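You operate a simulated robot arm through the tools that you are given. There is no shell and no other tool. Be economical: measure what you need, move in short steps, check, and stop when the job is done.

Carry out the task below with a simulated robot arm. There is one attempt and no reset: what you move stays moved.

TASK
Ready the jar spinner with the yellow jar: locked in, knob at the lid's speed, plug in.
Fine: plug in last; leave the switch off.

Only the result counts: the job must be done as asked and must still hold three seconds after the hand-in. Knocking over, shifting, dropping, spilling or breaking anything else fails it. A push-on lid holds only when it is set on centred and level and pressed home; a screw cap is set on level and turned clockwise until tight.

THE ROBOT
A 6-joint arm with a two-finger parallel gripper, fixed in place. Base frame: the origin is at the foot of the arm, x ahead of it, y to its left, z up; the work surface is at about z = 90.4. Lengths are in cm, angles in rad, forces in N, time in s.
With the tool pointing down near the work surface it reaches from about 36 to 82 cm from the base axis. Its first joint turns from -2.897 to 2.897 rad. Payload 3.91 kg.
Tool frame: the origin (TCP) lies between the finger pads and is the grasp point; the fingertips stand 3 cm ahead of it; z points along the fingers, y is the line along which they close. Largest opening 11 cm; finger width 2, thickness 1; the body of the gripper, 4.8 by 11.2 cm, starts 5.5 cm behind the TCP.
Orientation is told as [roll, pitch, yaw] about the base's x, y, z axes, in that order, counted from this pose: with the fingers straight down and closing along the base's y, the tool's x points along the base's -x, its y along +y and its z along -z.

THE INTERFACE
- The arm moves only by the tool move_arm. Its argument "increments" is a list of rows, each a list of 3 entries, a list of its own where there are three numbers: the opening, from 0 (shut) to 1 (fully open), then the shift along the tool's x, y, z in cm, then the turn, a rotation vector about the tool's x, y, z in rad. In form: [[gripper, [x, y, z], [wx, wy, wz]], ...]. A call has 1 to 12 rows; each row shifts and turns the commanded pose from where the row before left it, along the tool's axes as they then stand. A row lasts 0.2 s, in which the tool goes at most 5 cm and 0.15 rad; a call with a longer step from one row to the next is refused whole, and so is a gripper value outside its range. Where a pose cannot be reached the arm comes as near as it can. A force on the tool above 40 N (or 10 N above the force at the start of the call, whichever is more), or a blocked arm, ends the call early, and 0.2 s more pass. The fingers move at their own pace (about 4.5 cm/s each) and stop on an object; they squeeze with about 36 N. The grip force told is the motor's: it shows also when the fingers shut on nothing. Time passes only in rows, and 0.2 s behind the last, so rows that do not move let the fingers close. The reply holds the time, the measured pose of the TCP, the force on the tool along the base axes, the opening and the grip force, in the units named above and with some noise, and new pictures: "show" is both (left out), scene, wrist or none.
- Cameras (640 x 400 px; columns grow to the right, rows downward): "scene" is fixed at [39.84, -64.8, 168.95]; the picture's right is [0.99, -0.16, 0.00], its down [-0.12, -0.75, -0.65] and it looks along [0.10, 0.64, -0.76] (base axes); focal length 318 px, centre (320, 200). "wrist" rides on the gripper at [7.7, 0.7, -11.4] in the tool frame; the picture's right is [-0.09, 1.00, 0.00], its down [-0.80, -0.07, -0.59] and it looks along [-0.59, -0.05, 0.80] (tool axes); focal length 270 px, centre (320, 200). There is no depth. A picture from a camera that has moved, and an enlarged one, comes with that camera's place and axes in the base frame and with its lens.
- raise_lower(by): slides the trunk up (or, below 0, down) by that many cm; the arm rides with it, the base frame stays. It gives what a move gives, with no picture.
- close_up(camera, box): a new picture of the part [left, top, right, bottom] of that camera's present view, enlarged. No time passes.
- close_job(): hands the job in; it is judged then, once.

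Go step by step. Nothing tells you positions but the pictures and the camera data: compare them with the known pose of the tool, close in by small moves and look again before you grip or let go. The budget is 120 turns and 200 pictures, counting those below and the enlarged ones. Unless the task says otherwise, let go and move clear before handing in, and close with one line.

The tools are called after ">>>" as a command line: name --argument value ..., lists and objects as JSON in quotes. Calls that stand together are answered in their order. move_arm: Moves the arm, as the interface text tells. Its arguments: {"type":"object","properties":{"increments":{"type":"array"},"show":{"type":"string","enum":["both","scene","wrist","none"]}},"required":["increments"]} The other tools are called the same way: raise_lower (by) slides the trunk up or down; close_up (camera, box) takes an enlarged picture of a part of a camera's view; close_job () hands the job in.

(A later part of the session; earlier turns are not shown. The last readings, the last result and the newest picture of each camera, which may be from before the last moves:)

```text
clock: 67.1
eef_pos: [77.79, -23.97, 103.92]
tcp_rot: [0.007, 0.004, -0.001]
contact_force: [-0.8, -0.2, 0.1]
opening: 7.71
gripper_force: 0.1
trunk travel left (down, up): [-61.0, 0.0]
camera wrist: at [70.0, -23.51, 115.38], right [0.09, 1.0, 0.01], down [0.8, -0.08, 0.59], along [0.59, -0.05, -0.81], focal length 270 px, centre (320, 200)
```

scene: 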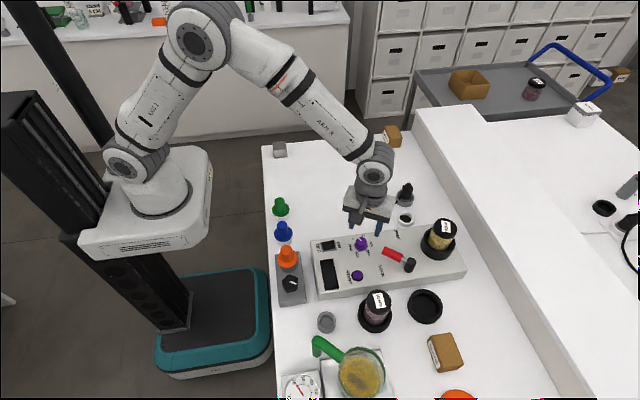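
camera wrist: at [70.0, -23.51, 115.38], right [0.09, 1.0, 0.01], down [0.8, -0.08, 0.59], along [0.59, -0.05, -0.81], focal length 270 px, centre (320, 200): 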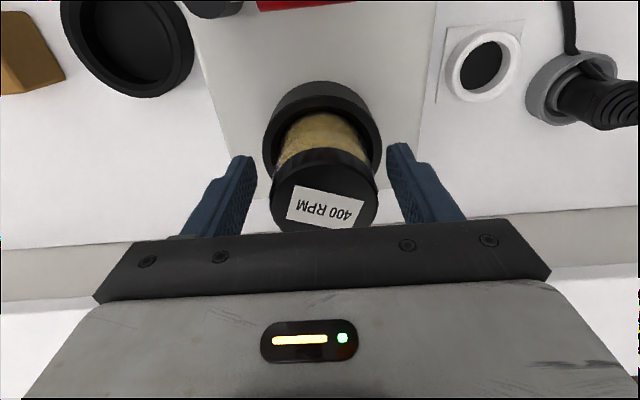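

>>> move_arm --increments '[[0.7, [0.45, 0.1, 0], [0, 0, 0]], [0.3, [0, 0, 0], [0, 0, 0]], [0.3, [0, 0, 0], [0, 0, 0]], [0.3, [0, 0, 0], [0, 0, 0]], [0.3, [0, 0, 0], [0, 0, 0]], [0.3, [0, 0, 0], [0, 0, 0]]]' --show "none"

>>> move_arm --increments '[[0.3, [0, 0, -0.2], [0, 0, 0]], [0.3, [0, 0, -0.2], [0, 0, 0]], [0.3, [0, 0, 0], [0, 0, 0]]]' --show "none"

```text
clock: 68.5
eef_pos: [77.12, -23.98, 103.94]
tcp_rot: [0.007, 0.004, -0.002]
contact_force: [-0.1, -1.4, -0.7]
opening: 5.47
gripper_force: 36.1
trunk travel left (down, up): [-61.0, 0.0]
```

```text
clock: 69.3
eef_pos: [77.19, -23.95, 104.28]
tcp_rot: [0.008, 0.004, -0.003]
contact_force: [-1.1, 0.9, -0.3]
opening: 5.49
gripper_force: 36.3
trunk travel left (down, up): [-61.0, 0.0]
```

With the lever OPEN the jar lifts freely, so the 50° stop really was LOCK. I set it back down, release, and go lock again.

>>> move_arm --increments '[[0.3, [0, 0, 0.25], [0, 0, 0]], [0.3, [0, 0, 0.2], [0, 0, 0]], [0.3, [0, 0, 0], [0, 0, 0]], [0.7, [0, 0, 0], [0, 0, 0]], [0.7, [0, 0, 0], [0, 0, 0]], [0.7, [0, 0, -4], [0, 0, 0]], [0.7, [0, 0, -4], [0, 0, 0]], [0, [4, 0.5, -1], [0, 0, 0]], [0, [1.6, 0.5, 0], [0, 0, 0]], [0, [0, 0, 0], [0, 0, 0]]]' --show "none"

>>> close_up --camera "scene" --box '[375, 205, 475, 280]'

```text
clock: 71.5
eef_pos: [71.58, -23.07, 112.95]
tcp_rot: [0.008, 0.003, -0.001]
contact_force: [0.0, 0.3, 0.0]
opening: 0.61
gripper_force: 0.0
trunk travel left (down, up): [-61.0, 0.0]
```

```text
5.33 times, centred on (425, 242) of scene
camera zoom: at [39.84, -64.8, 168.95], right [0.99, -0.16, 0.0], down [-0.12, -0.75, -0.65], along [0.1, 0.64, -0.76], focal length 1698 px, centre (-240, -27)
```

zoom: 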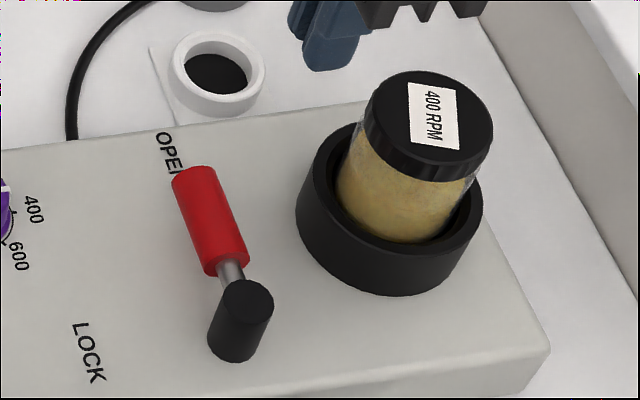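

Jar seated at the same height. Same push again, with a soft final press at the stop.

>>> move_arm --increments '[[0, [0.1, 0.1, 4], [0, 0, 0]], [0, [0, 0, 4], [0, 0, 0]], [0, [0, 0, 3], [0, 0, 0]], [0, [0, 0, 1.9], [0, 0, 0]], [0, [0.7, -0.3, 0], [0, 0, 0]], [0, [1, 0, 0], [0, 0, 0]], [0, [1, 0, 0], [0, 0, 0]], [0, [1, 0.1, 0], [0, 0, 0]], [0, [0.9, -0.1, 0], [0, 0, 0]], [0, [0.5, -0.2, 0], [0, 0, 0]], [0, [0.3, -0.3, 0], [0, 0, 0]], [0, [0.2, -0.3, 0], [0, 0, 0]]]' --show "wrist"

```text
clock: 74.1
eef_pos: [66.18, -23.53, 100.05]
tcp_rot: [0.004, 0.0, 0.001]
contact_force: [17.4, 23.4, 5.3]
opening: 0.0
gripper_force: 35.8
trunk travel left (down, up): [-61.0, 0.0]
camera wrist: at [58.48, -22.9, 111.58], right [0.09, 1.0, 0.01], down [0.8, -0.07, 0.59], along [0.59, -0.05, -0.8], focal length 270 px, centre (320, 200)
```

wrist: 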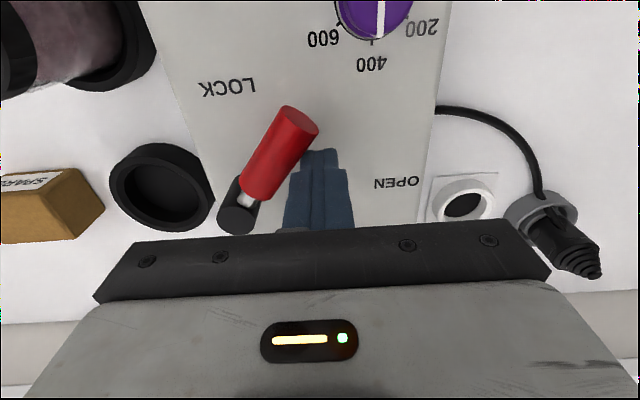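

The lever rests at the LOCK stop again. Now the plug: I retreat and look at it and the white socket.

>>> move_arm --increments '[[0, [-0.5, 0.6, 0], [0, 0, 0]], [0, [0, 0.3, -4], [0, 0, 0]], [0, [0, 0, -4.5], [0, 0, 0]], [0.6, [0, 3, -3.5], [0, 0, 0]], [0.6, [0, 4, 0], [0, 0, 0]], [0.6, [0, 4, 0], [0, 0, 0]], [0.6, [0, 3, 0], [0, 0, 0]], [0.6, [0, 0, 0], [0, 0, 0]]]'

>>> close_up --camera "wrist" --box '[210, 80, 410, 220]'

>>> close_up --camera "scene" --box '[370, 165, 450, 245]'

```text
clock: 75.9
eef_pos: [66.4, -8.9, 112.18]
tcp_rot: [0.008, 0.004, -0.001]
contact_force: [-0.6, -0.3, 0.1]
opening: 6.6
gripper_force: 0.0
trunk travel left (down, up): [-61.0, 0.0]
camera wrist: at [58.74, -8.34, 123.75], right [0.09, 1.0, 0.01], down [0.8, -0.08, 0.59], along [0.59, -0.05, -0.81], focal length 270 px, centre (320, 200)
```

scene: 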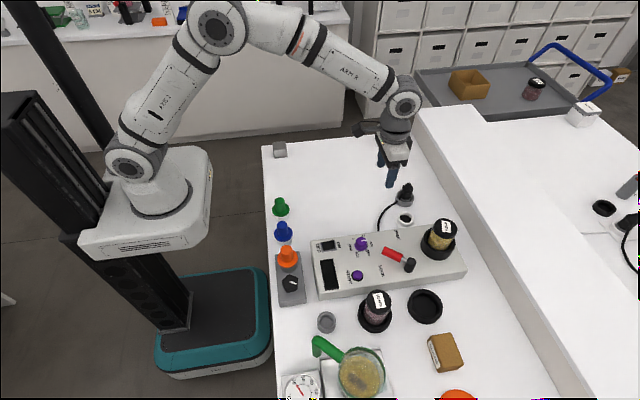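
wrist: 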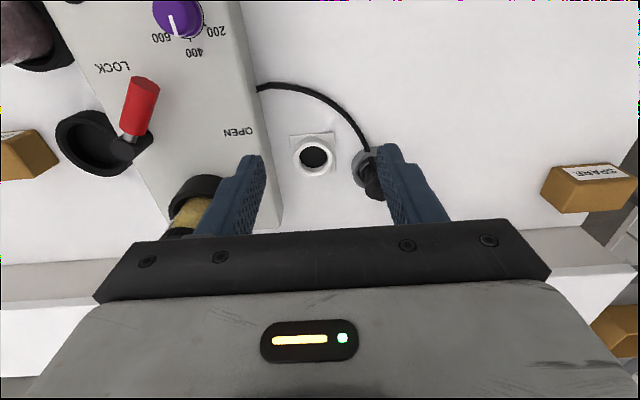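

```text
2.86 times, centred on (310, 150) of wrist
camera zoom: at [58.74, -8.34, 123.75], right [0.09, 1.0, 0.01], down [0.8, -0.08, 0.59], along [0.59, -0.05, -0.81], focal length 772 px, centre (349, 343)
```

zoom: 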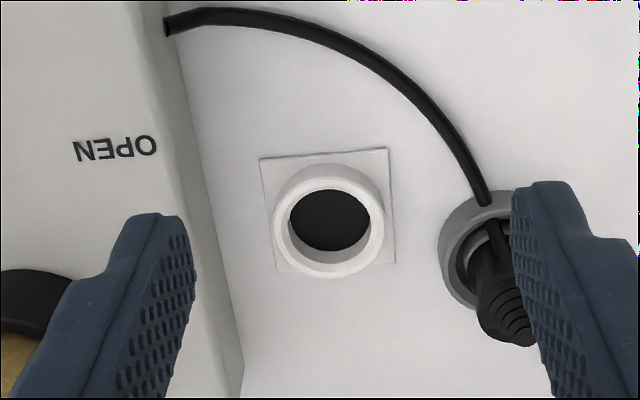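

```text
5.00 times, centred on (410, 205) of scene
camera zoom: at [39.84, -64.8, 168.95], right [0.99, -0.16, 0.0], down [-0.12, -0.75, -0.65], along [0.1, 0.64, -0.76], focal length 1592 px, centre (-130, 175)
```

zoom: 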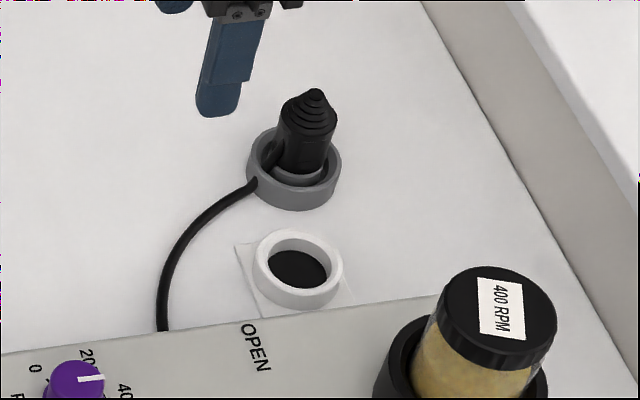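

Plug near (75.5,-5), socket near (74.3,-11). I move above the plug for a closer look.

>>> move_arm --increments '[[0.6, [-2.5, 1.3, 0], [0, 0, 0]], [0.6, [-2.5, 1.3, 0], [0, 0, 0]], [0.6, [-2.5, 1.2, 1], [0, 0, 0]], [0.6, [0, 0, 2], [0, 0, 0]], [0.6, [0, 0, 0], [0, 0, 0]]]'

>>> close_up --camera "wrist" --box '[200, 60, 440, 230]'

>>> close_up --camera "scene" --box '[370, 155, 450, 235]'

```text
clock: 77.1
eef_pos: [74.04, -5.17, 109.23]
tcp_rot: [0.008, 0.004, -0.001]
contact_force: [-0.7, 1.0, 0.1]
opening: 6.58
gripper_force: 0.1
trunk travel left (down, up): [-61.0, 0.0]
camera wrist: at [66.38, -4.6, 120.75], right [0.09, 1.0, 0.01], down [0.8, -0.08, 0.59], along [0.59, -0.05, -0.81], focal length 270 px, centre (320, 200)
```

scene: 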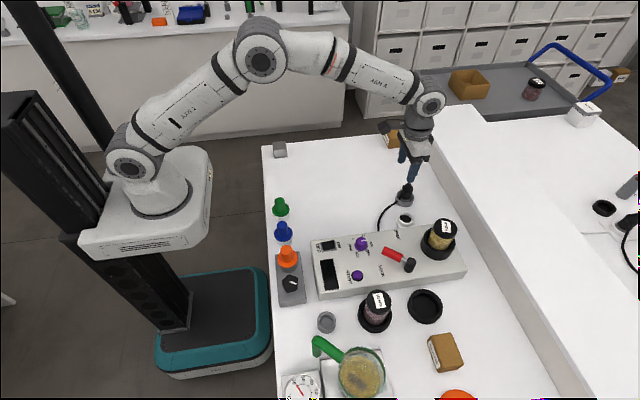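
wrist: 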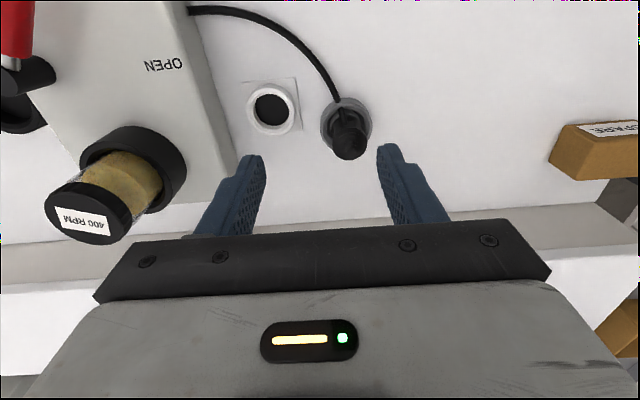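

```text
2.35 times, centred on (320, 145) of wrist
camera zoom: at [66.38, -4.6, 120.75], right [0.09, 1.0, 0.01], down [0.8, -0.08, 0.59], along [0.59, -0.05, -0.81], focal length 636 px, centre (320, 329)
```

zoom: 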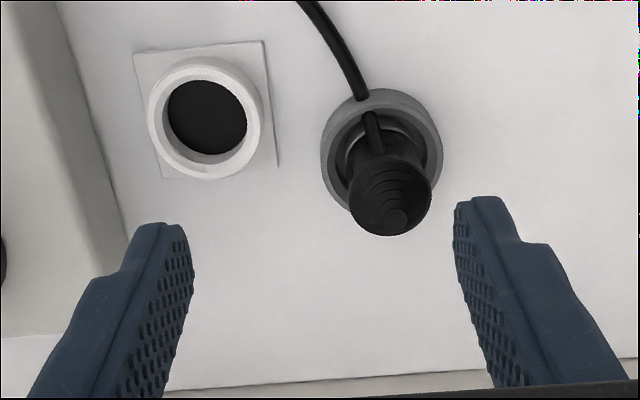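

```text
5.00 times, centred on (410, 195) of scene
camera zoom: at [39.84, -64.8, 168.95], right [0.99, -0.16, 0.0], down [-0.12, -0.75, -0.65], along [0.1, 0.64, -0.76], focal length 1592 px, centre (-130, 225)
```

zoom: 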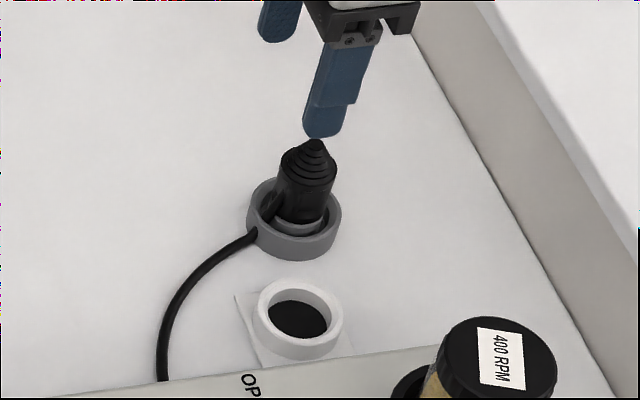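

Plug at about (76.7,-2.7), socket offset from it by about (-2.0,-7.7). I centre over the plug and lower partway.

>>> move_arm --increments '[[0.6, [-2.5, 2.4, 0], [0, 0, 0]], [0.6, [0, 0, 2.5], [0, 0, 0]], [0.6, [0, 0, 2.5], [0, 0, 0]], [0.6, [0, 0, 0], [0, 0, 0]]]' --show "wrist"

>>> close_up --camera "wrist" --box '[240, 80, 400, 230]'

>>> close_up --camera "scene" --box '[380, 155, 440, 215]'

```text
clock: 78.1
eef_pos: [76.42, -2.82, 104.06]
tcp_rot: [0.006, 0.002, -0.003]
contact_force: [0.3, -0.2, -0.5]
opening: 6.59
gripper_force: 0.1
trunk travel left (down, up): [-61.0, 0.0]
camera wrist: at [68.71, -2.33, 115.66], right [0.09, 1.0, 0.01], down [0.8, -0.08, 0.59], along [0.59, -0.05, -0.81], focal length 270 px, centre (320, 200)
```

wrist: 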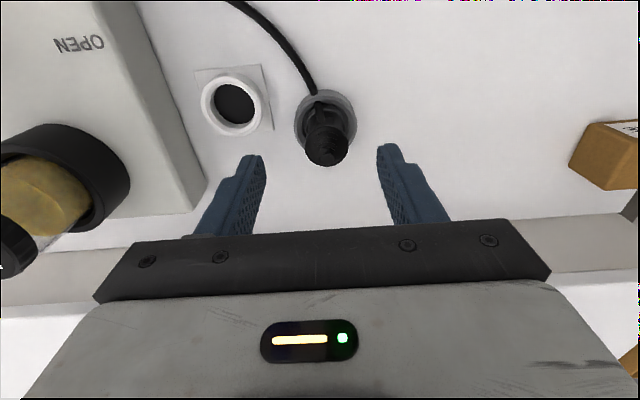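

```text
2.67 times, centred on (320, 155) of wrist
camera zoom: at [68.71, -2.33, 115.66], right [0.09, 1.0, 0.01], down [0.8, -0.08, 0.59], along [0.59, -0.05, -0.81], focal length 721 px, centre (320, 320)
```

zoom: 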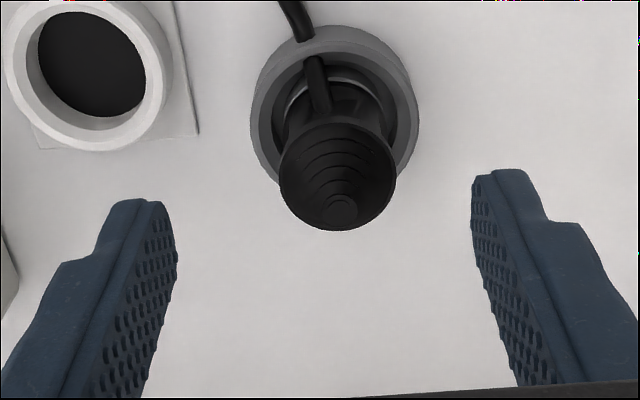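

```text
6.67 times, centred on (410, 185) of scene
camera zoom: at [39.84, -64.8, 168.95], right [0.99, -0.16, 0.0], down [-0.12, -0.75, -0.65], along [0.1, 0.64, -0.76], focal length 2122 px, centre (-280, 300)
```

zoom: 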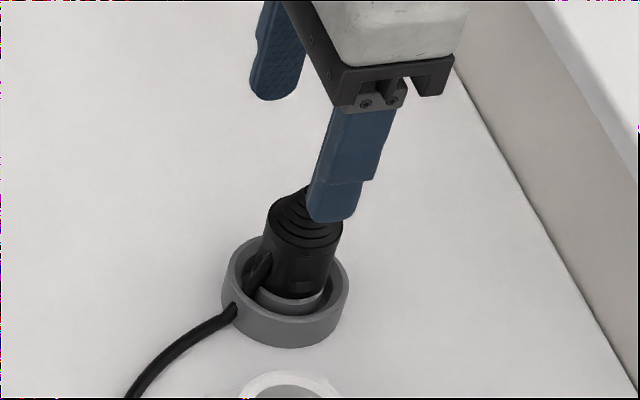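

Plug axis is at (76.9,-2.5). I shift, lower to grip the cylinder at z≈96.5 and check before closing.

>>> move_arm --increments '[[0.6, [-0.4, 0.3, 1], [0, 0, 0]], [0.6, [0, 0, 2.5], [0, 0, 0]], [0.6, [0, 0, 2], [0, 0, 0]], [0.6, [0, 0, 2], [0, 0, 0]], [0.6, [0, 0, 0], [0, 0, 0]]]' --show "wrist"

>>> close_up --camera "scene" --box '[380, 155, 440, 215]'

```text
clock: 79.3
eef_pos: [76.69, -2.46, 96.63]
tcp_rot: [0.006, 0.003, -0.002]
contact_force: [0.0, 0.5, 1.0]
opening: 6.57
gripper_force: 0.2
trunk travel left (down, up): [-61.0, 0.0]
camera wrist: at [69.1, -1.94, 108.07], right [0.09, 1.0, 0.01], down [0.8, -0.08, 0.59], along [0.59, -0.05, -0.81], focal length 270 px, centre (320, 200)
```

wrist: 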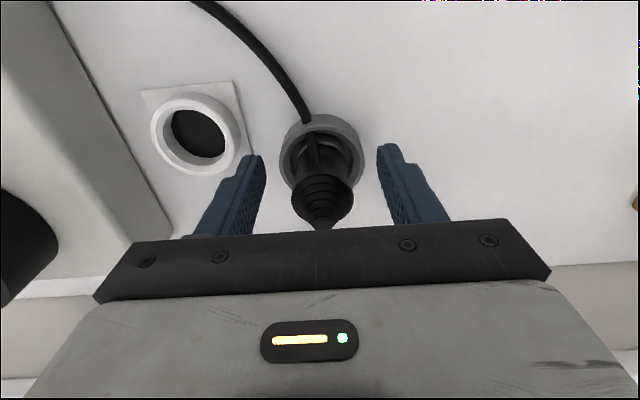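

```text
6.67 times, centred on (410, 185) of scene
camera zoom: at [39.84, -64.8, 168.95], right [0.99, -0.16, 0.0], down [-0.12, -0.75, -0.65], along [0.1, 0.64, -0.76], focal length 2122 px, centre (-280, 300)
```

zoom: 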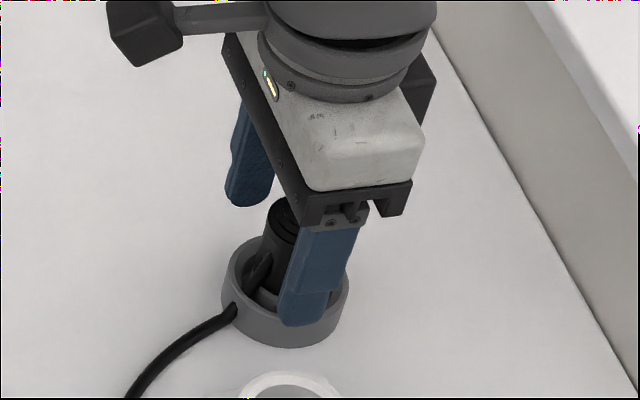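

Centred over the plug. Closing.

>>> move_arm --increments '[[0.1, [0, 0, 0], [0, 0, 0]], [0.1, [0, 0, 0], [0, 0, 0]], [0.1, [0, 0, 0], [0, 0, 0]], [0.1, [0, 0, 0], [0, 0, 0]], [0.1, [0, 0, 0], [0, 0, 0]], [0.1, [0, 0, 0], [0, 0, 0]]]' --show "wrist"

>>> close_up --camera "scene" --box '[380, 155, 440, 215]'

```text
clock: 80.7
eef_pos: [76.78, -2.61, 96.64]
tcp_rot: [0.006, 0.003, -0.001]
contact_force: [-0.2, 0.1, 1.4]
opening: 3.3
gripper_force: 36.3
trunk travel left (down, up): [-61.0, 0.0]
camera wrist: at [69.11, -1.94, 108.09], right [0.09, 1.0, 0.01], down [0.8, -0.08, 0.59], along [0.59, -0.05, -0.81], focal length 270 px, centre (320, 200)
```

wrist: 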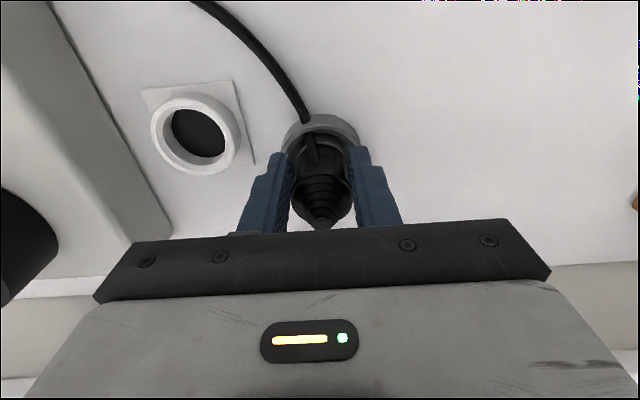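

```text
6.67 times, centred on (410, 185) of scene
camera zoom: at [39.84, -64.8, 168.95], right [0.99, -0.16, 0.0], down [-0.12, -0.75, -0.65], along [0.1, 0.64, -0.76], focal length 2122 px, centre (-280, 300)
```

zoom: 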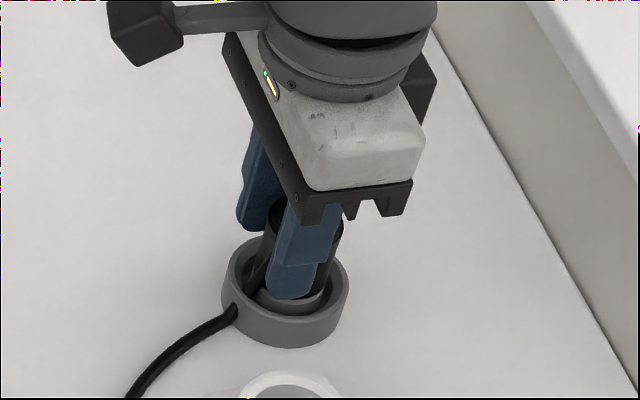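

Firm grip at 3.3 cm. I lift straight up 5 cm slowly.

>>> move_arm --increments '[[0.1, [0, 0, -0.7], [0, 0, 0]], [0.1, [0, 0, -1], [0, 0, 0]], [0.1, [0, 0, -1.5], [0, 0, 0]], [0.1, [0, 0, -1.8], [0, 0, 0]], [0.1, [0, 0, 0], [0, 0, 0]]]'

>>> close_up --camera "scene" --box '[370, 145, 450, 225]'

>>> close_up --camera "wrist" --box '[180, 50, 400, 230]'

```text
clock: 81.9
eef_pos: [76.66, -2.42, 101.76]
tcp_rot: [0.006, 0.005, -0.003]
contact_force: [0.6, 0.4, -0.8]
opening: 3.26
gripper_force: 36.3
trunk travel left (down, up): [-61.0, 0.0]
camera wrist: at [69.1, -1.93, 113.24], right [0.09, 1.0, 0.01], down [0.8, -0.08, 0.59], along [0.59, -0.05, -0.81], focal length 270 px, centre (320, 200)
```

scene: 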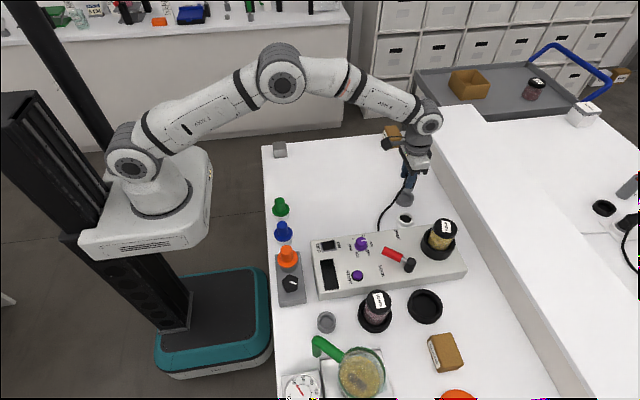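
wrist: 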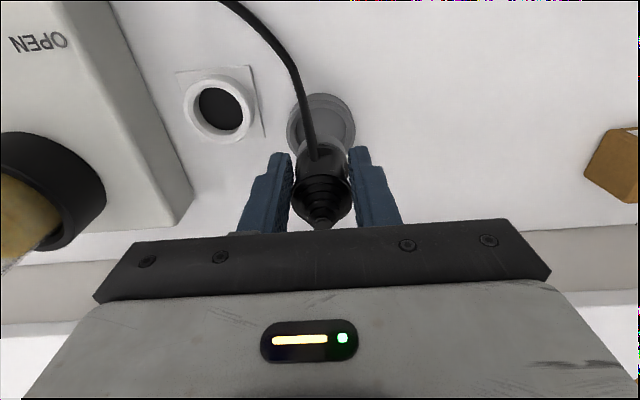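

```text
5.00 times, centred on (410, 185) of scene
camera zoom: at [39.84, -64.8, 168.95], right [0.99, -0.16, 0.0], down [-0.12, -0.75, -0.65], along [0.1, 0.64, -0.76], focal length 1592 px, centre (-130, 275)
```

zoom: 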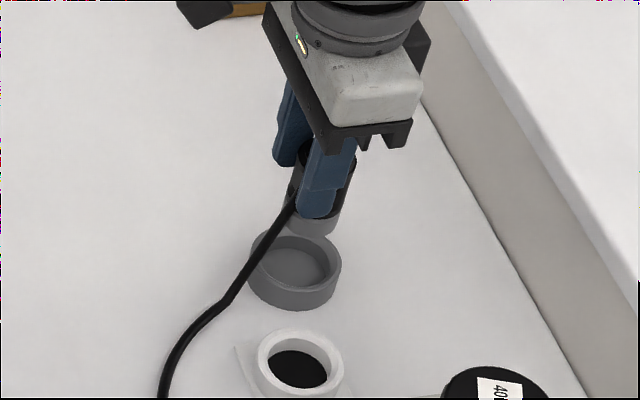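

```text
2.22 times, centred on (290, 140) of wrist
camera zoom: at [69.1, -1.93, 113.24], right [0.09, 1.0, 0.01], down [0.8, -0.08, 0.59], along [0.59, -0.05, -0.81], focal length 601 px, centre (387, 333)
```

zoom: 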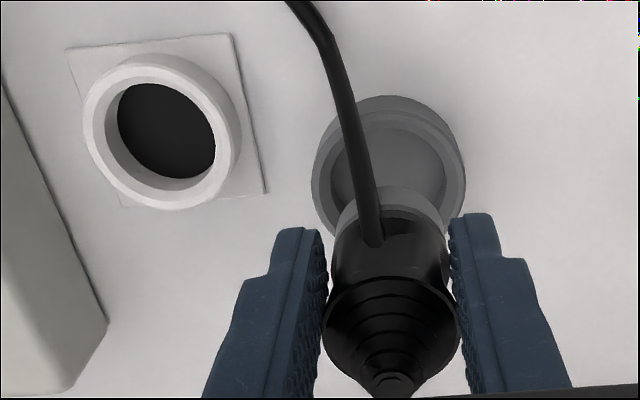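

The plug is out and the holder unmoved. I carry it over the socket at (75.0,-10.4) and look.

>>> move_arm --increments '[[0.1, [0.4, -2, 0], [0, 0, 0]], [0.1, [0.45, -2, 0], [0, 0, 0]], [0.1, [0.45, -2, 0], [0, 0, 0]], [0.1, [0.4, -1.9, 0], [0, 0, 0]], [0.1, [0, 0, 1], [0, 0, 0]], [0.1, [0, 0, 0], [0, 0, 0]]]'

>>> close_up --camera "scene" --box '[375, 175, 435, 235]'

>>> close_up --camera "wrist" --box '[230, 80, 410, 230]'

```text
clock: 83.3
eef_pos: [75.13, -10.47, 100.58]
tcp_rot: [0.009, 0.004, -0.001]
contact_force: [-0.1, 0.3, -0.7]
opening: 3.25
gripper_force: 35.5
trunk travel left (down, up): [-61.0, 0.0]
camera wrist: at [67.49, -9.87, 112.15], right [0.09, 1.0, 0.01], down [0.8, -0.08, 0.59], along [0.59, -0.05, -0.81], focal length 270 px, centre (320, 200)
```

scene: 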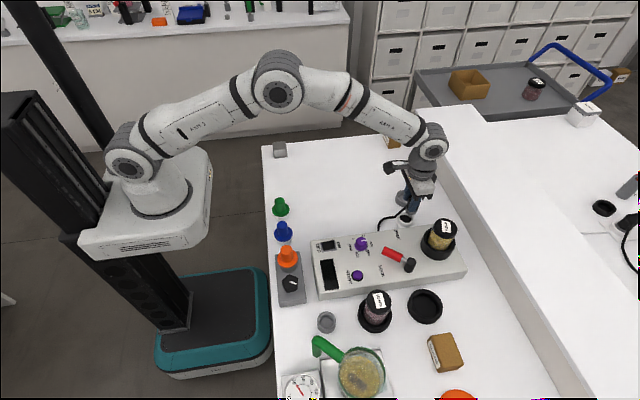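
wrist: 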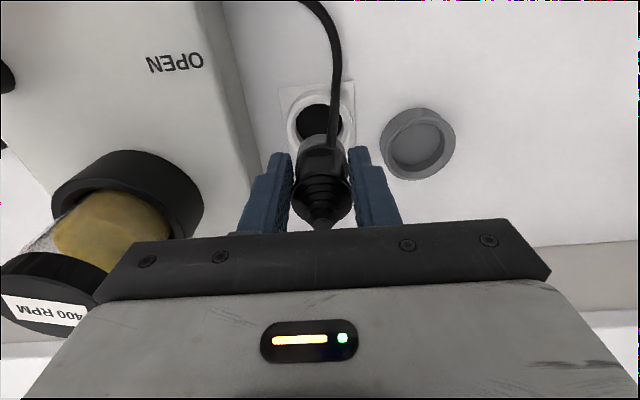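

```text
6.67 times, centred on (405, 205) of scene
camera zoom: at [39.84, -64.8, 168.95], right [0.99, -0.16, 0.0], down [-0.12, -0.75, -0.65], along [0.1, 0.64, -0.76], focal length 2122 px, centre (-247, 167)
```

zoom: 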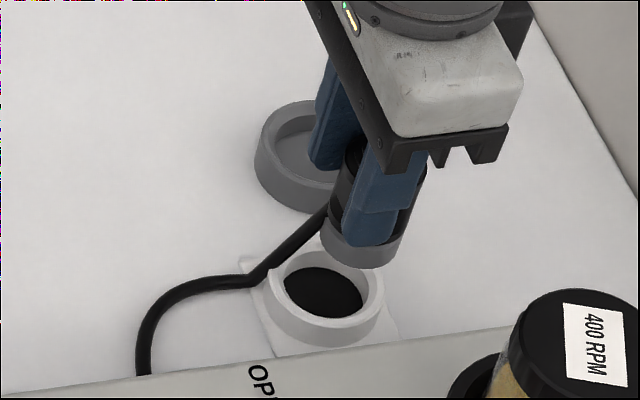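

```text
2.67 times, centred on (320, 155) of wrist
camera zoom: at [67.49, -9.87, 112.15], right [0.09, 1.0, 0.01], down [0.8, -0.08, 0.59], along [0.59, -0.05, -0.81], focal length 721 px, centre (320, 320)
```

zoom: 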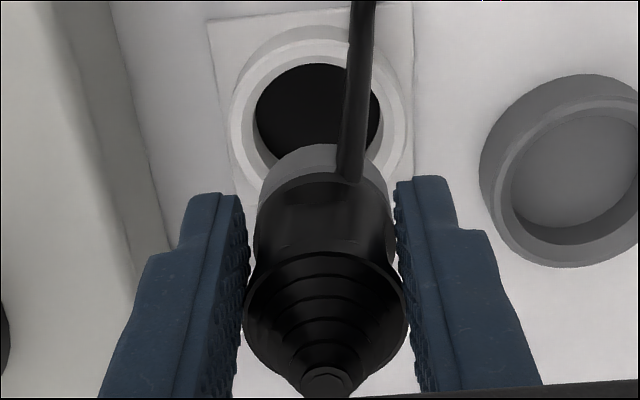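

Parallax-corrected, both views say the plug is about 0.9 cm too far in x. I shift back 0.8 and lower 2.3 cm, then recheck.

>>> move_arm --increments '[[0.1, [0.8, 0, 0], [0, 0, 0]], [0.1, [0, 0, 1.2], [0, 0, 0]], [0.1, [0, 0, 1.1], [0, 0, 0]], [0.1, [0, 0, 0], [0, 0, 0]]]' --show "none"

>>> close_up --camera "scene" --box '[380, 185, 430, 235]'

>>> close_up --camera "wrist" --box '[250, 80, 390, 200]'

```text
clock: 84.3
eef_pos: [74.33, -10.25, 98.35]
tcp_rot: [0.007, 0.004, -0.004]
contact_force: [0.2, -0.4, -1.2]
opening: 3.23
gripper_force: 35.9
trunk travel left (down, up): [-61.0, 0.0]
```

```text
8.00 times, centred on (405, 210) of scene
camera zoom: at [39.84, -64.8, 168.95], right [0.99, -0.16, 0.0], down [-0.12, -0.75, -0.65], along [0.1, 0.64, -0.76], focal length 2547 px, centre (-360, 120)
```

zoom: 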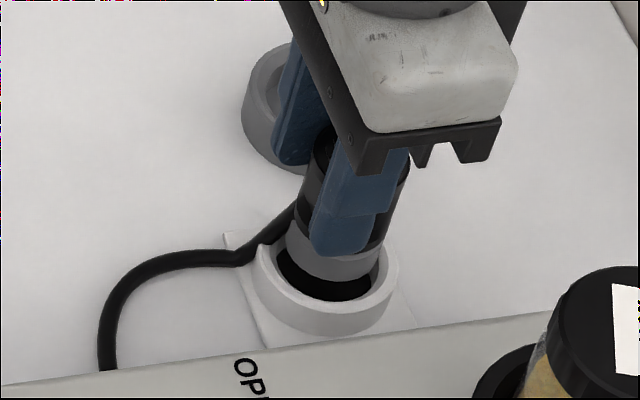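

```text
3.33 times, centred on (320, 140) of wrist
camera zoom: at [66.67, -9.73, 109.79], right [0.09, 1.0, 0.01], down [0.8, -0.08, 0.59], along [0.59, -0.05, -0.81], focal length 901 px, centre (320, 400)
```

zoom: 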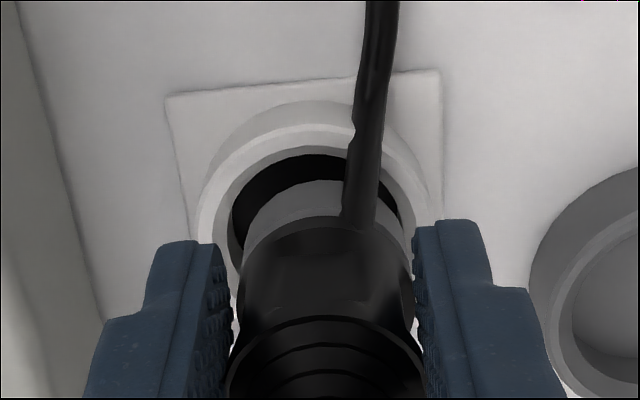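

Aligned within a couple of millimetres in both views. I descend slowly, watching force.

>>> move_arm --increments '[[0.1, [0, 0, 0.5], [0, 0, 0]], [0.1, [0, 0, 0.4], [0, 0, 0]], [0.1, [0, 0, 0.3], [0, 0, 0]], [0.1, [0, 0, 0], [0, 0, 0]]]' --show "none"

>>> close_up --camera "scene" --box '[380, 185, 430, 235]'

>>> close_up --camera "wrist" --box '[250, 80, 390, 200]'

```text
clock: 85.3
eef_pos: [74.35, -10.29, 97.05]
tcp_rot: [0.007, 0.004, 0.0]
contact_force: [-0.8, -1.9, -0.8]
opening: 3.25
gripper_force: 35.9
trunk travel left (down, up): [-61.0, 0.0]
```

```text
8.00 times, centred on (405, 210) of scene
camera zoom: at [39.84, -64.8, 168.95], right [0.99, -0.16, 0.0], down [-0.12, -0.75, -0.65], along [0.1, 0.64, -0.76], focal length 2547 px, centre (-360, 120)
```

zoom: 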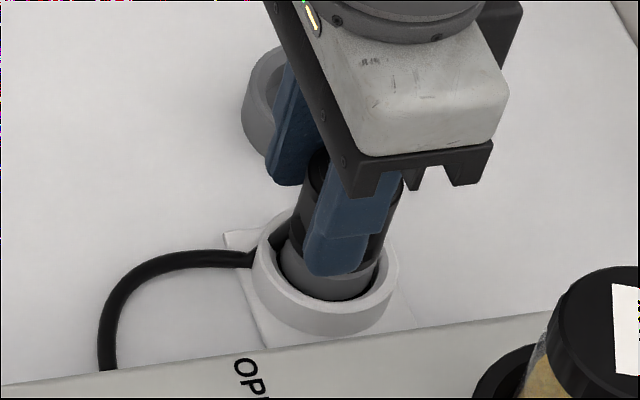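

```text
3.33 times, centred on (320, 140) of wrist
camera zoom: at [66.66, -9.76, 108.64], right [0.09, 1.0, 0.01], down [0.8, -0.08, 0.59], along [0.59, -0.05, -0.81], focal length 901 px, centre (320, 400)
```

zoom: 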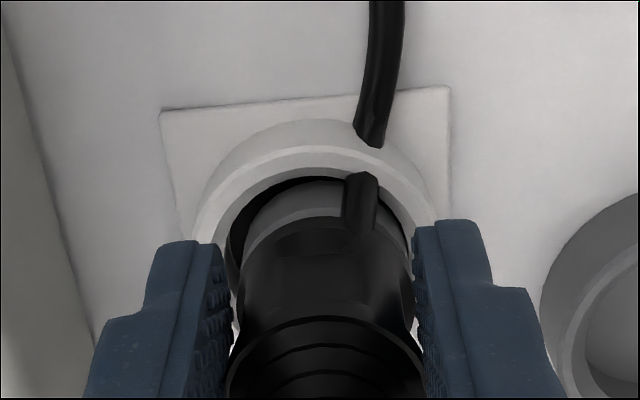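

The collar is inside the ring. Slight y trim and continue down.

>>> move_arm --increments '[[0.1, [0, -0.05, 0.4], [0, 0, 0]], [0.1, [0, 0, 0.3], [0, 0, 0]], [0.1, [0, 0, 0.3], [0, 0, 0]], [0.1, [0, 0, 0], [0, 0, 0]]]' --show "none"

>>> close_up --camera "scene" --box '[380, 185, 430, 235]'

```text
clock: 86.3
eef_pos: [74.07, -10.2, 96.52]
tcp_rot: [0.007, -0.003, -0.002]
contact_force: [-4.2, 3.1, 24.3]
opening: 3.16
gripper_force: 36.2
trunk travel left (down, up): [-61.0, 0.0]
```

```text
8.00 times, centred on (405, 210) of scene
camera zoom: at [39.84, -64.8, 168.95], right [0.99, -0.16, 0.0], down [-0.12, -0.75, -0.65], along [0.1, 0.64, -0.76], focal length 2547 px, centre (-360, 120)
```

zoom: 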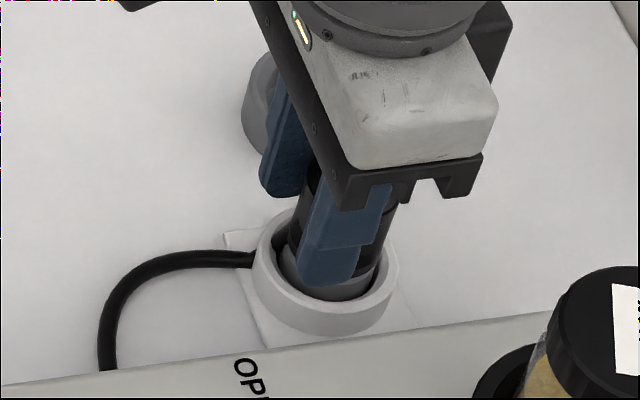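

Contact at about the same height as it sat in its holder. I press a bit further to see if it goes home.

>>> move_arm --increments '[[0.1, [-0.1, 0, 0.15], [0, 0, 0]], [0.1, [-0.05, 0, 0.15], [0, 0, 0]], [0.1, [0, 0, 0], [0, 0, 0]]]' --show "none"

>>> close_up --camera "wrist" --box '[250, 80, 390, 220]'

```text
clock: 87.1
eef_pos: [74.08, -10.36, 96.16]
tcp_rot: [0.008, 0.0, -0.002]
contact_force: [-16.2, 7.1, 27.9]
opening: 3.14
gripper_force: 36.0
trunk travel left (down, up): [-61.0, 0.0]
```

```text
2.86 times, centred on (320, 150) of wrist
camera zoom: at [66.42, -9.77, 107.67], right [0.09, 1.0, 0.01], down [0.8, -0.08, 0.59], along [0.59, -0.05, -0.8], focal length 772 px, centre (320, 343)
```

zoom: 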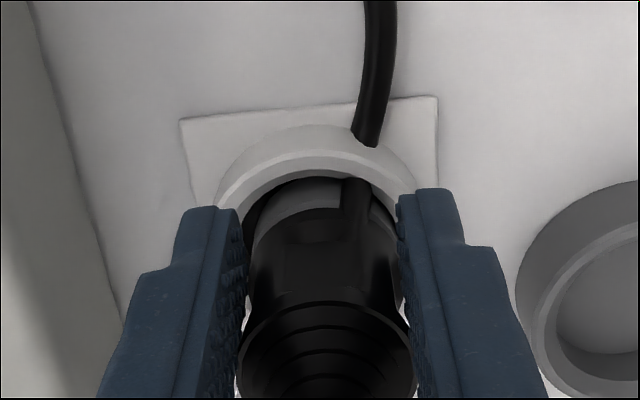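

It moved 0.35 cm deeper but with side load (-x, +y). I relieve that and press again.

>>> move_arm --increments '[[0.1, [0.3, 0.12, 0], [0, 0, 0]], [0.1, [0, 0, 0], [0, 0, 0]]]' --show "none"

>>> move_arm --increments '[[0.1, [0, 0, 0.15], [0, 0, 0]], [0.1, [0, 0, 0.1], [0, 0, 0]], [0.1, [0, 0, 0], [0, 0, 0]]]' --show "none"

```text
clock: 87.7
eef_pos: [74.13, -10.45, 96.18]
tcp_rot: [0.006, -0.002, 0.0]
contact_force: [-1.7, 3.3, 23.7]
opening: 3.12
gripper_force: 36.0
trunk travel left (down, up): [-61.0, 0.0]
```

```text
clock: 88.5
eef_pos: [73.9, -10.34, 95.86]
tcp_rot: [0.007, -0.001, 0.0]
contact_force: [-6.1, -2.6, 27.2]
opening: 3.03
gripper_force: 36.1
trunk travel left (down, up): [-61.0, 0.0]
```

The force stays near 27 N while the opening shrinks, so the fingers may be slipping down the plug. I look.

>>> close_up --camera "wrist" --box '[250, 80, 390, 230]'

>>> close_up --camera "scene" --box '[380, 185, 430, 235]'

```text
2.67 times, centred on (320, 155) of wrist
camera zoom: at [66.24, -9.75, 107.33], right [0.09, 1.0, 0.01], down [0.8, -0.08, 0.59], along [0.59, -0.05, -0.8], focal length 721 px, centre (320, 320)
```

zoom: 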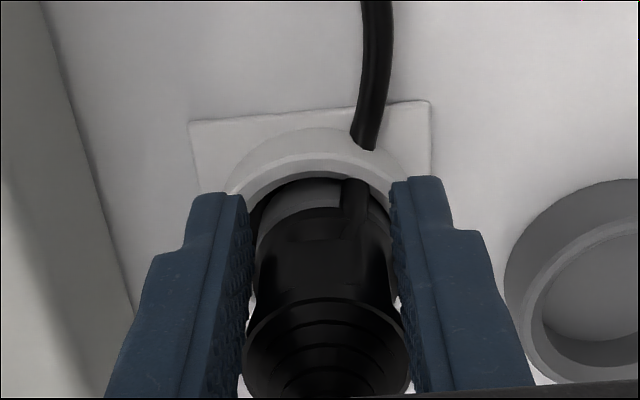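

```text
8.00 times, centred on (405, 210) of scene
camera zoom: at [39.84, -64.8, 168.95], right [0.99, -0.16, 0.0], down [-0.12, -0.75, -0.65], along [0.1, 0.64, -0.76], focal length 2547 px, centre (-360, 120)
```

zoom: 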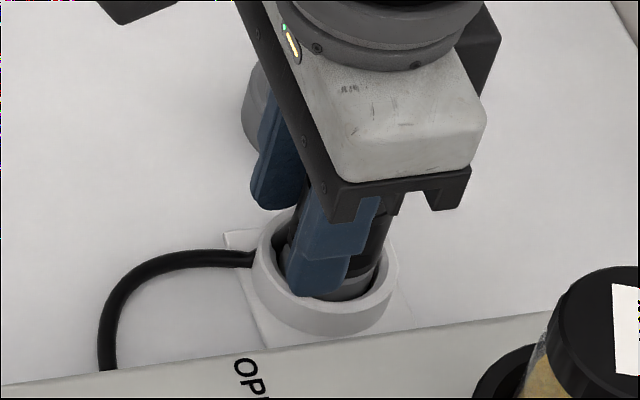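

The fingers slid down about 0.8 cm on the plug. I release, rise clear and look at how deep it sits.

>>> move_arm --increments '[[0.1, [0, 0, -0.3], [0, 0, 0]], [0.5, [0, 0, 0], [0, 0, 0]], [0.5, [0, 0, 0], [0, 0, 0]], [0.5, [0, 0, 0], [0, 0, 0]], [0.5, [0, 0, -3], [0, 0, 0]], [0.5, [0, 0, -4], [0, 0, 0]], [0.5, [2, 0, -3], [0, 0, 0]], [0.5, [3, 0, 0], [0, 0, 0]], [0.5, [0, 0, 0], [0, 0, 0]]]' --show "none"

>>> close_up --camera "wrist" --box '[250, 80, 390, 200]'

>>> close_up --camera "scene" --box '[380, 185, 430, 235]'

```text
clock: 90.5
eef_pos: [69.3, -10.26, 106.01]
tcp_rot: [0.007, 0.002, -0.002]
contact_force: [0.6, 0.8, -0.1]
opening: 5.51
gripper_force: 0.1
trunk travel left (down, up): [-61.0, 0.0]
```

```text
3.33 times, centred on (320, 140) of wrist
camera zoom: at [61.65, -9.66, 117.35], right [0.09, 1.0, 0.01], down [0.8, -0.08, 0.59], along [0.59, -0.05, -0.81], focal length 901 px, centre (320, 400)
```

zoom: 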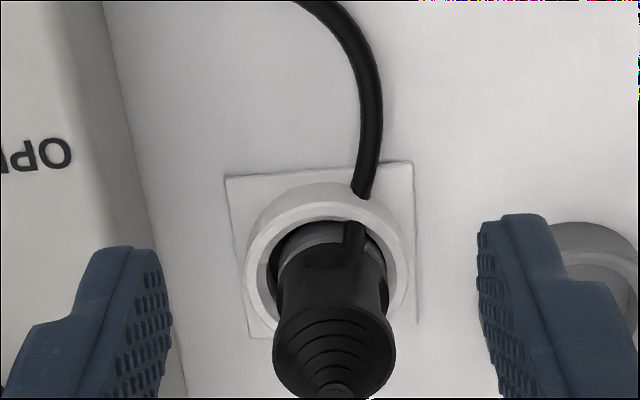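

```text
8.00 times, centred on (405, 210) of scene
camera zoom: at [39.84, -64.8, 168.95], right [0.99, -0.16, 0.0], down [-0.12, -0.75, -0.65], along [0.1, 0.64, -0.76], focal length 2547 px, centre (-360, 120)
```

zoom: 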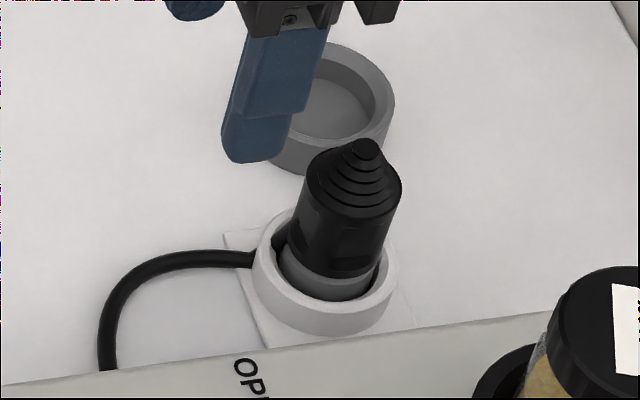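

The plug stands straight. I press on its top with shut fingers to make sure it is fully home.

>>> move_arm --increments '[[0, [-2.5, -0.05, 0], [0, 0, 0]], [0, [-2.4, 0, 0], [0, 0, 0]], [0, [0, 0, 2], [0, 0, 0]], [0, [0, 0, 0.7], [0, 0, 0]], [0, [0, 0, 0], [0, 0, 0]]]' --show "none"

>>> close_up --camera "scene" --box '[380, 180, 430, 230]'

>>> close_up --camera "wrist" --box '[250, 80, 390, 230]'

```text
clock: 91.7
eef_pos: [74.11, -10.42, 103.07]
tcp_rot: [0.008, 0.001, -0.002]
contact_force: [-0.6, -0.2, -0.5]
opening: 0.0
gripper_force: 35.8
trunk travel left (down, up): [-61.0, 0.0]
```

```text
8.00 times, centred on (405, 205) of scene
camera zoom: at [39.84, -64.8, 168.95], right [0.99, -0.16, 0.0], down [-0.12, -0.75, -0.65], along [0.1, 0.64, -0.76], focal length 2547 px, centre (-360, 160)
```

zoom: 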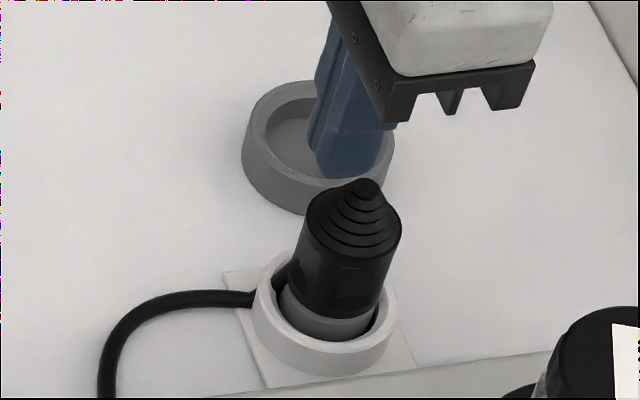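

```text
2.67 times, centred on (320, 155) of wrist
camera zoom: at [66.42, -9.85, 114.6], right [0.09, 1.0, 0.01], down [0.8, -0.08, 0.59], along [0.59, -0.05, -0.81], focal length 721 px, centre (320, 320)
```

zoom: 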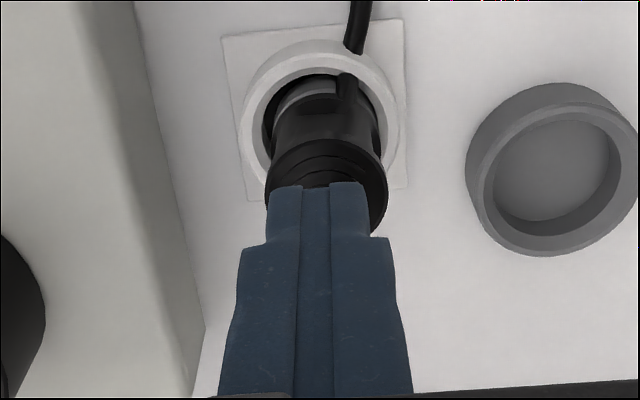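

The tip lies about 0.8 cm further in +x than the fingertips; I shift and press down gradually.

>>> move_arm --increments '[[0, [-0.8, 0.15, 0], [0, 0, 0]], [0, [0, 0, 0.6], [0, 0, 0]], [0, [0, 0, 0.4], [0, 0, 0]], [0, [0, 0, 0.3], [0, 0, 0]], [0, [0, 0, 0.2], [0, 0, 0]], [0, [0, 0, 0.2], [0, 0, 0]], [0, [0, 0, 0], [0, 0, 0]]]' --show "none"

>>> close_up --camera "scene" --box '[380, 180, 430, 230]'

```text
clock: 93.3
eef_pos: [74.8, -10.28, 101.52]
tcp_rot: [0.007, 0.002, -0.001]
contact_force: [-0.3, -0.3, -0.3]
opening: 0.0
gripper_force: 36.5
trunk travel left (down, up): [-61.0, 0.0]
```

```text
8.00 times, centred on (405, 205) of scene
camera zoom: at [39.84, -64.8, 168.95], right [0.99, -0.16, 0.0], down [-0.12, -0.75, -0.65], along [0.1, 0.64, -0.76], focal length 2547 px, centre (-360, 160)
```

zoom: 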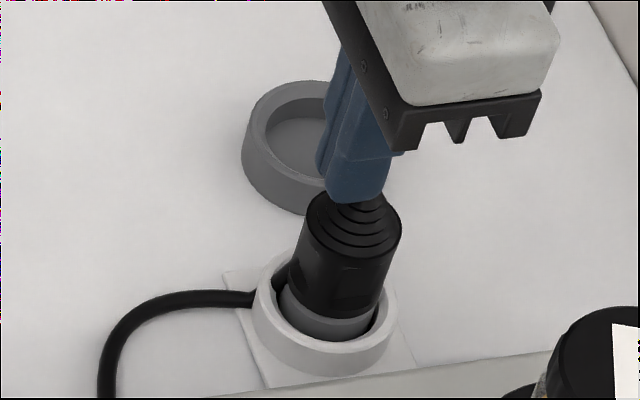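

>>> move_arm --increments '[[0, [0, 0, 0.3], [0, 0, 0]], [0, [0, 0, 0.3], [0, 0, 0]], [0, [0, 0, 0.25], [0, 0, 0]], [0, [0, 0, 0.25], [0, 0, 0]], [0, [0, 0, 0.2], [0, 0, 0]], [0, [0, 0, 0.2], [0, 0, 0]], [0, [0, 0, 0], [0, 0, 0]]]' --show "none"

>>> close_up --camera "scene" --box '[380, 180, 430, 230]'

```text
clock: 94.9
eef_pos: [74.85, -10.25, 100.21]
tcp_rot: [0.007, 0.0, -0.002]
contact_force: [2.9, 0.0, 12.0]
opening: 0.0
gripper_force: 36.3
trunk travel left (down, up): [-61.0, 0.0]
```

```text
8.00 times, centred on (405, 205) of scene
camera zoom: at [39.84, -64.8, 168.95], right [0.99, -0.16, 0.0], down [-0.12, -0.75, -0.65], along [0.1, 0.64, -0.76], focal length 2547 px, centre (-360, 160)
```

zoom: 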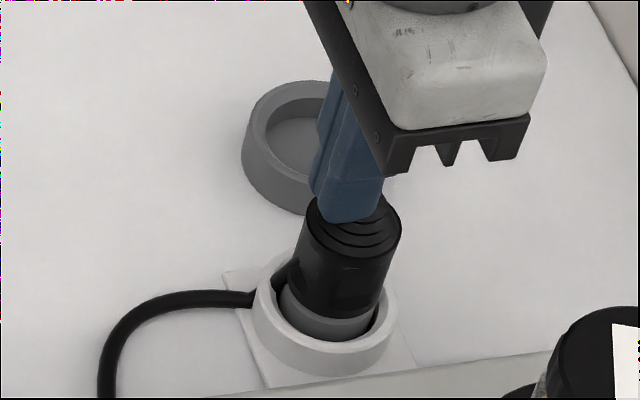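

Contact at z≈100.3. I press on.

>>> move_arm --increments '[[0, [0, 0, 0.15], [0, 0, 0]], [0, [0, 0, 0.15], [0, 0, 0]], [0, [0, 0, 0.1], [0, 0, 0]], [0, [0, 0, 0], [0, 0, 0]]]' --show "none"

>>> close_up --camera "scene" --box '[380, 180, 430, 230]'

```text
clock: 96.1
eef_pos: [74.83, -10.18, 100.23]
tcp_rot: [0.006, -0.009, -0.004]
contact_force: [-4.2, 1.5, 12.9]
opening: 0.0
gripper_force: 36.0
trunk travel left (down, up): [-61.0, 0.0]
stopped in row 4: the force on the tool passed its limit (the readings are from after the stop); the commanded pose is now the measured one
```

```text
8.00 times, centred on (405, 205) of scene
camera zoom: at [39.84, -64.8, 168.95], right [0.99, -0.16, 0.0], down [-0.12, -0.75, -0.65], along [0.1, 0.64, -0.76], focal length 2547 px, centre (-360, 160)
```

zoom: 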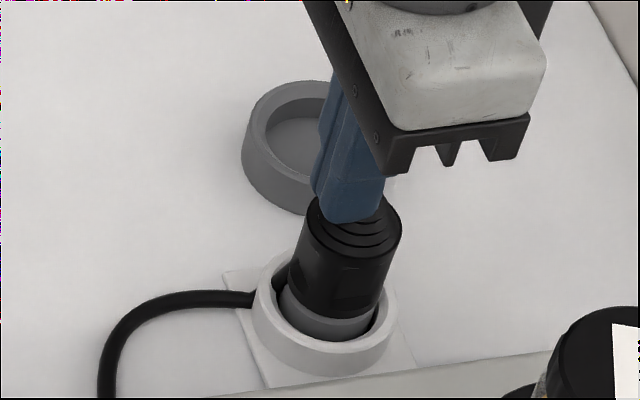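

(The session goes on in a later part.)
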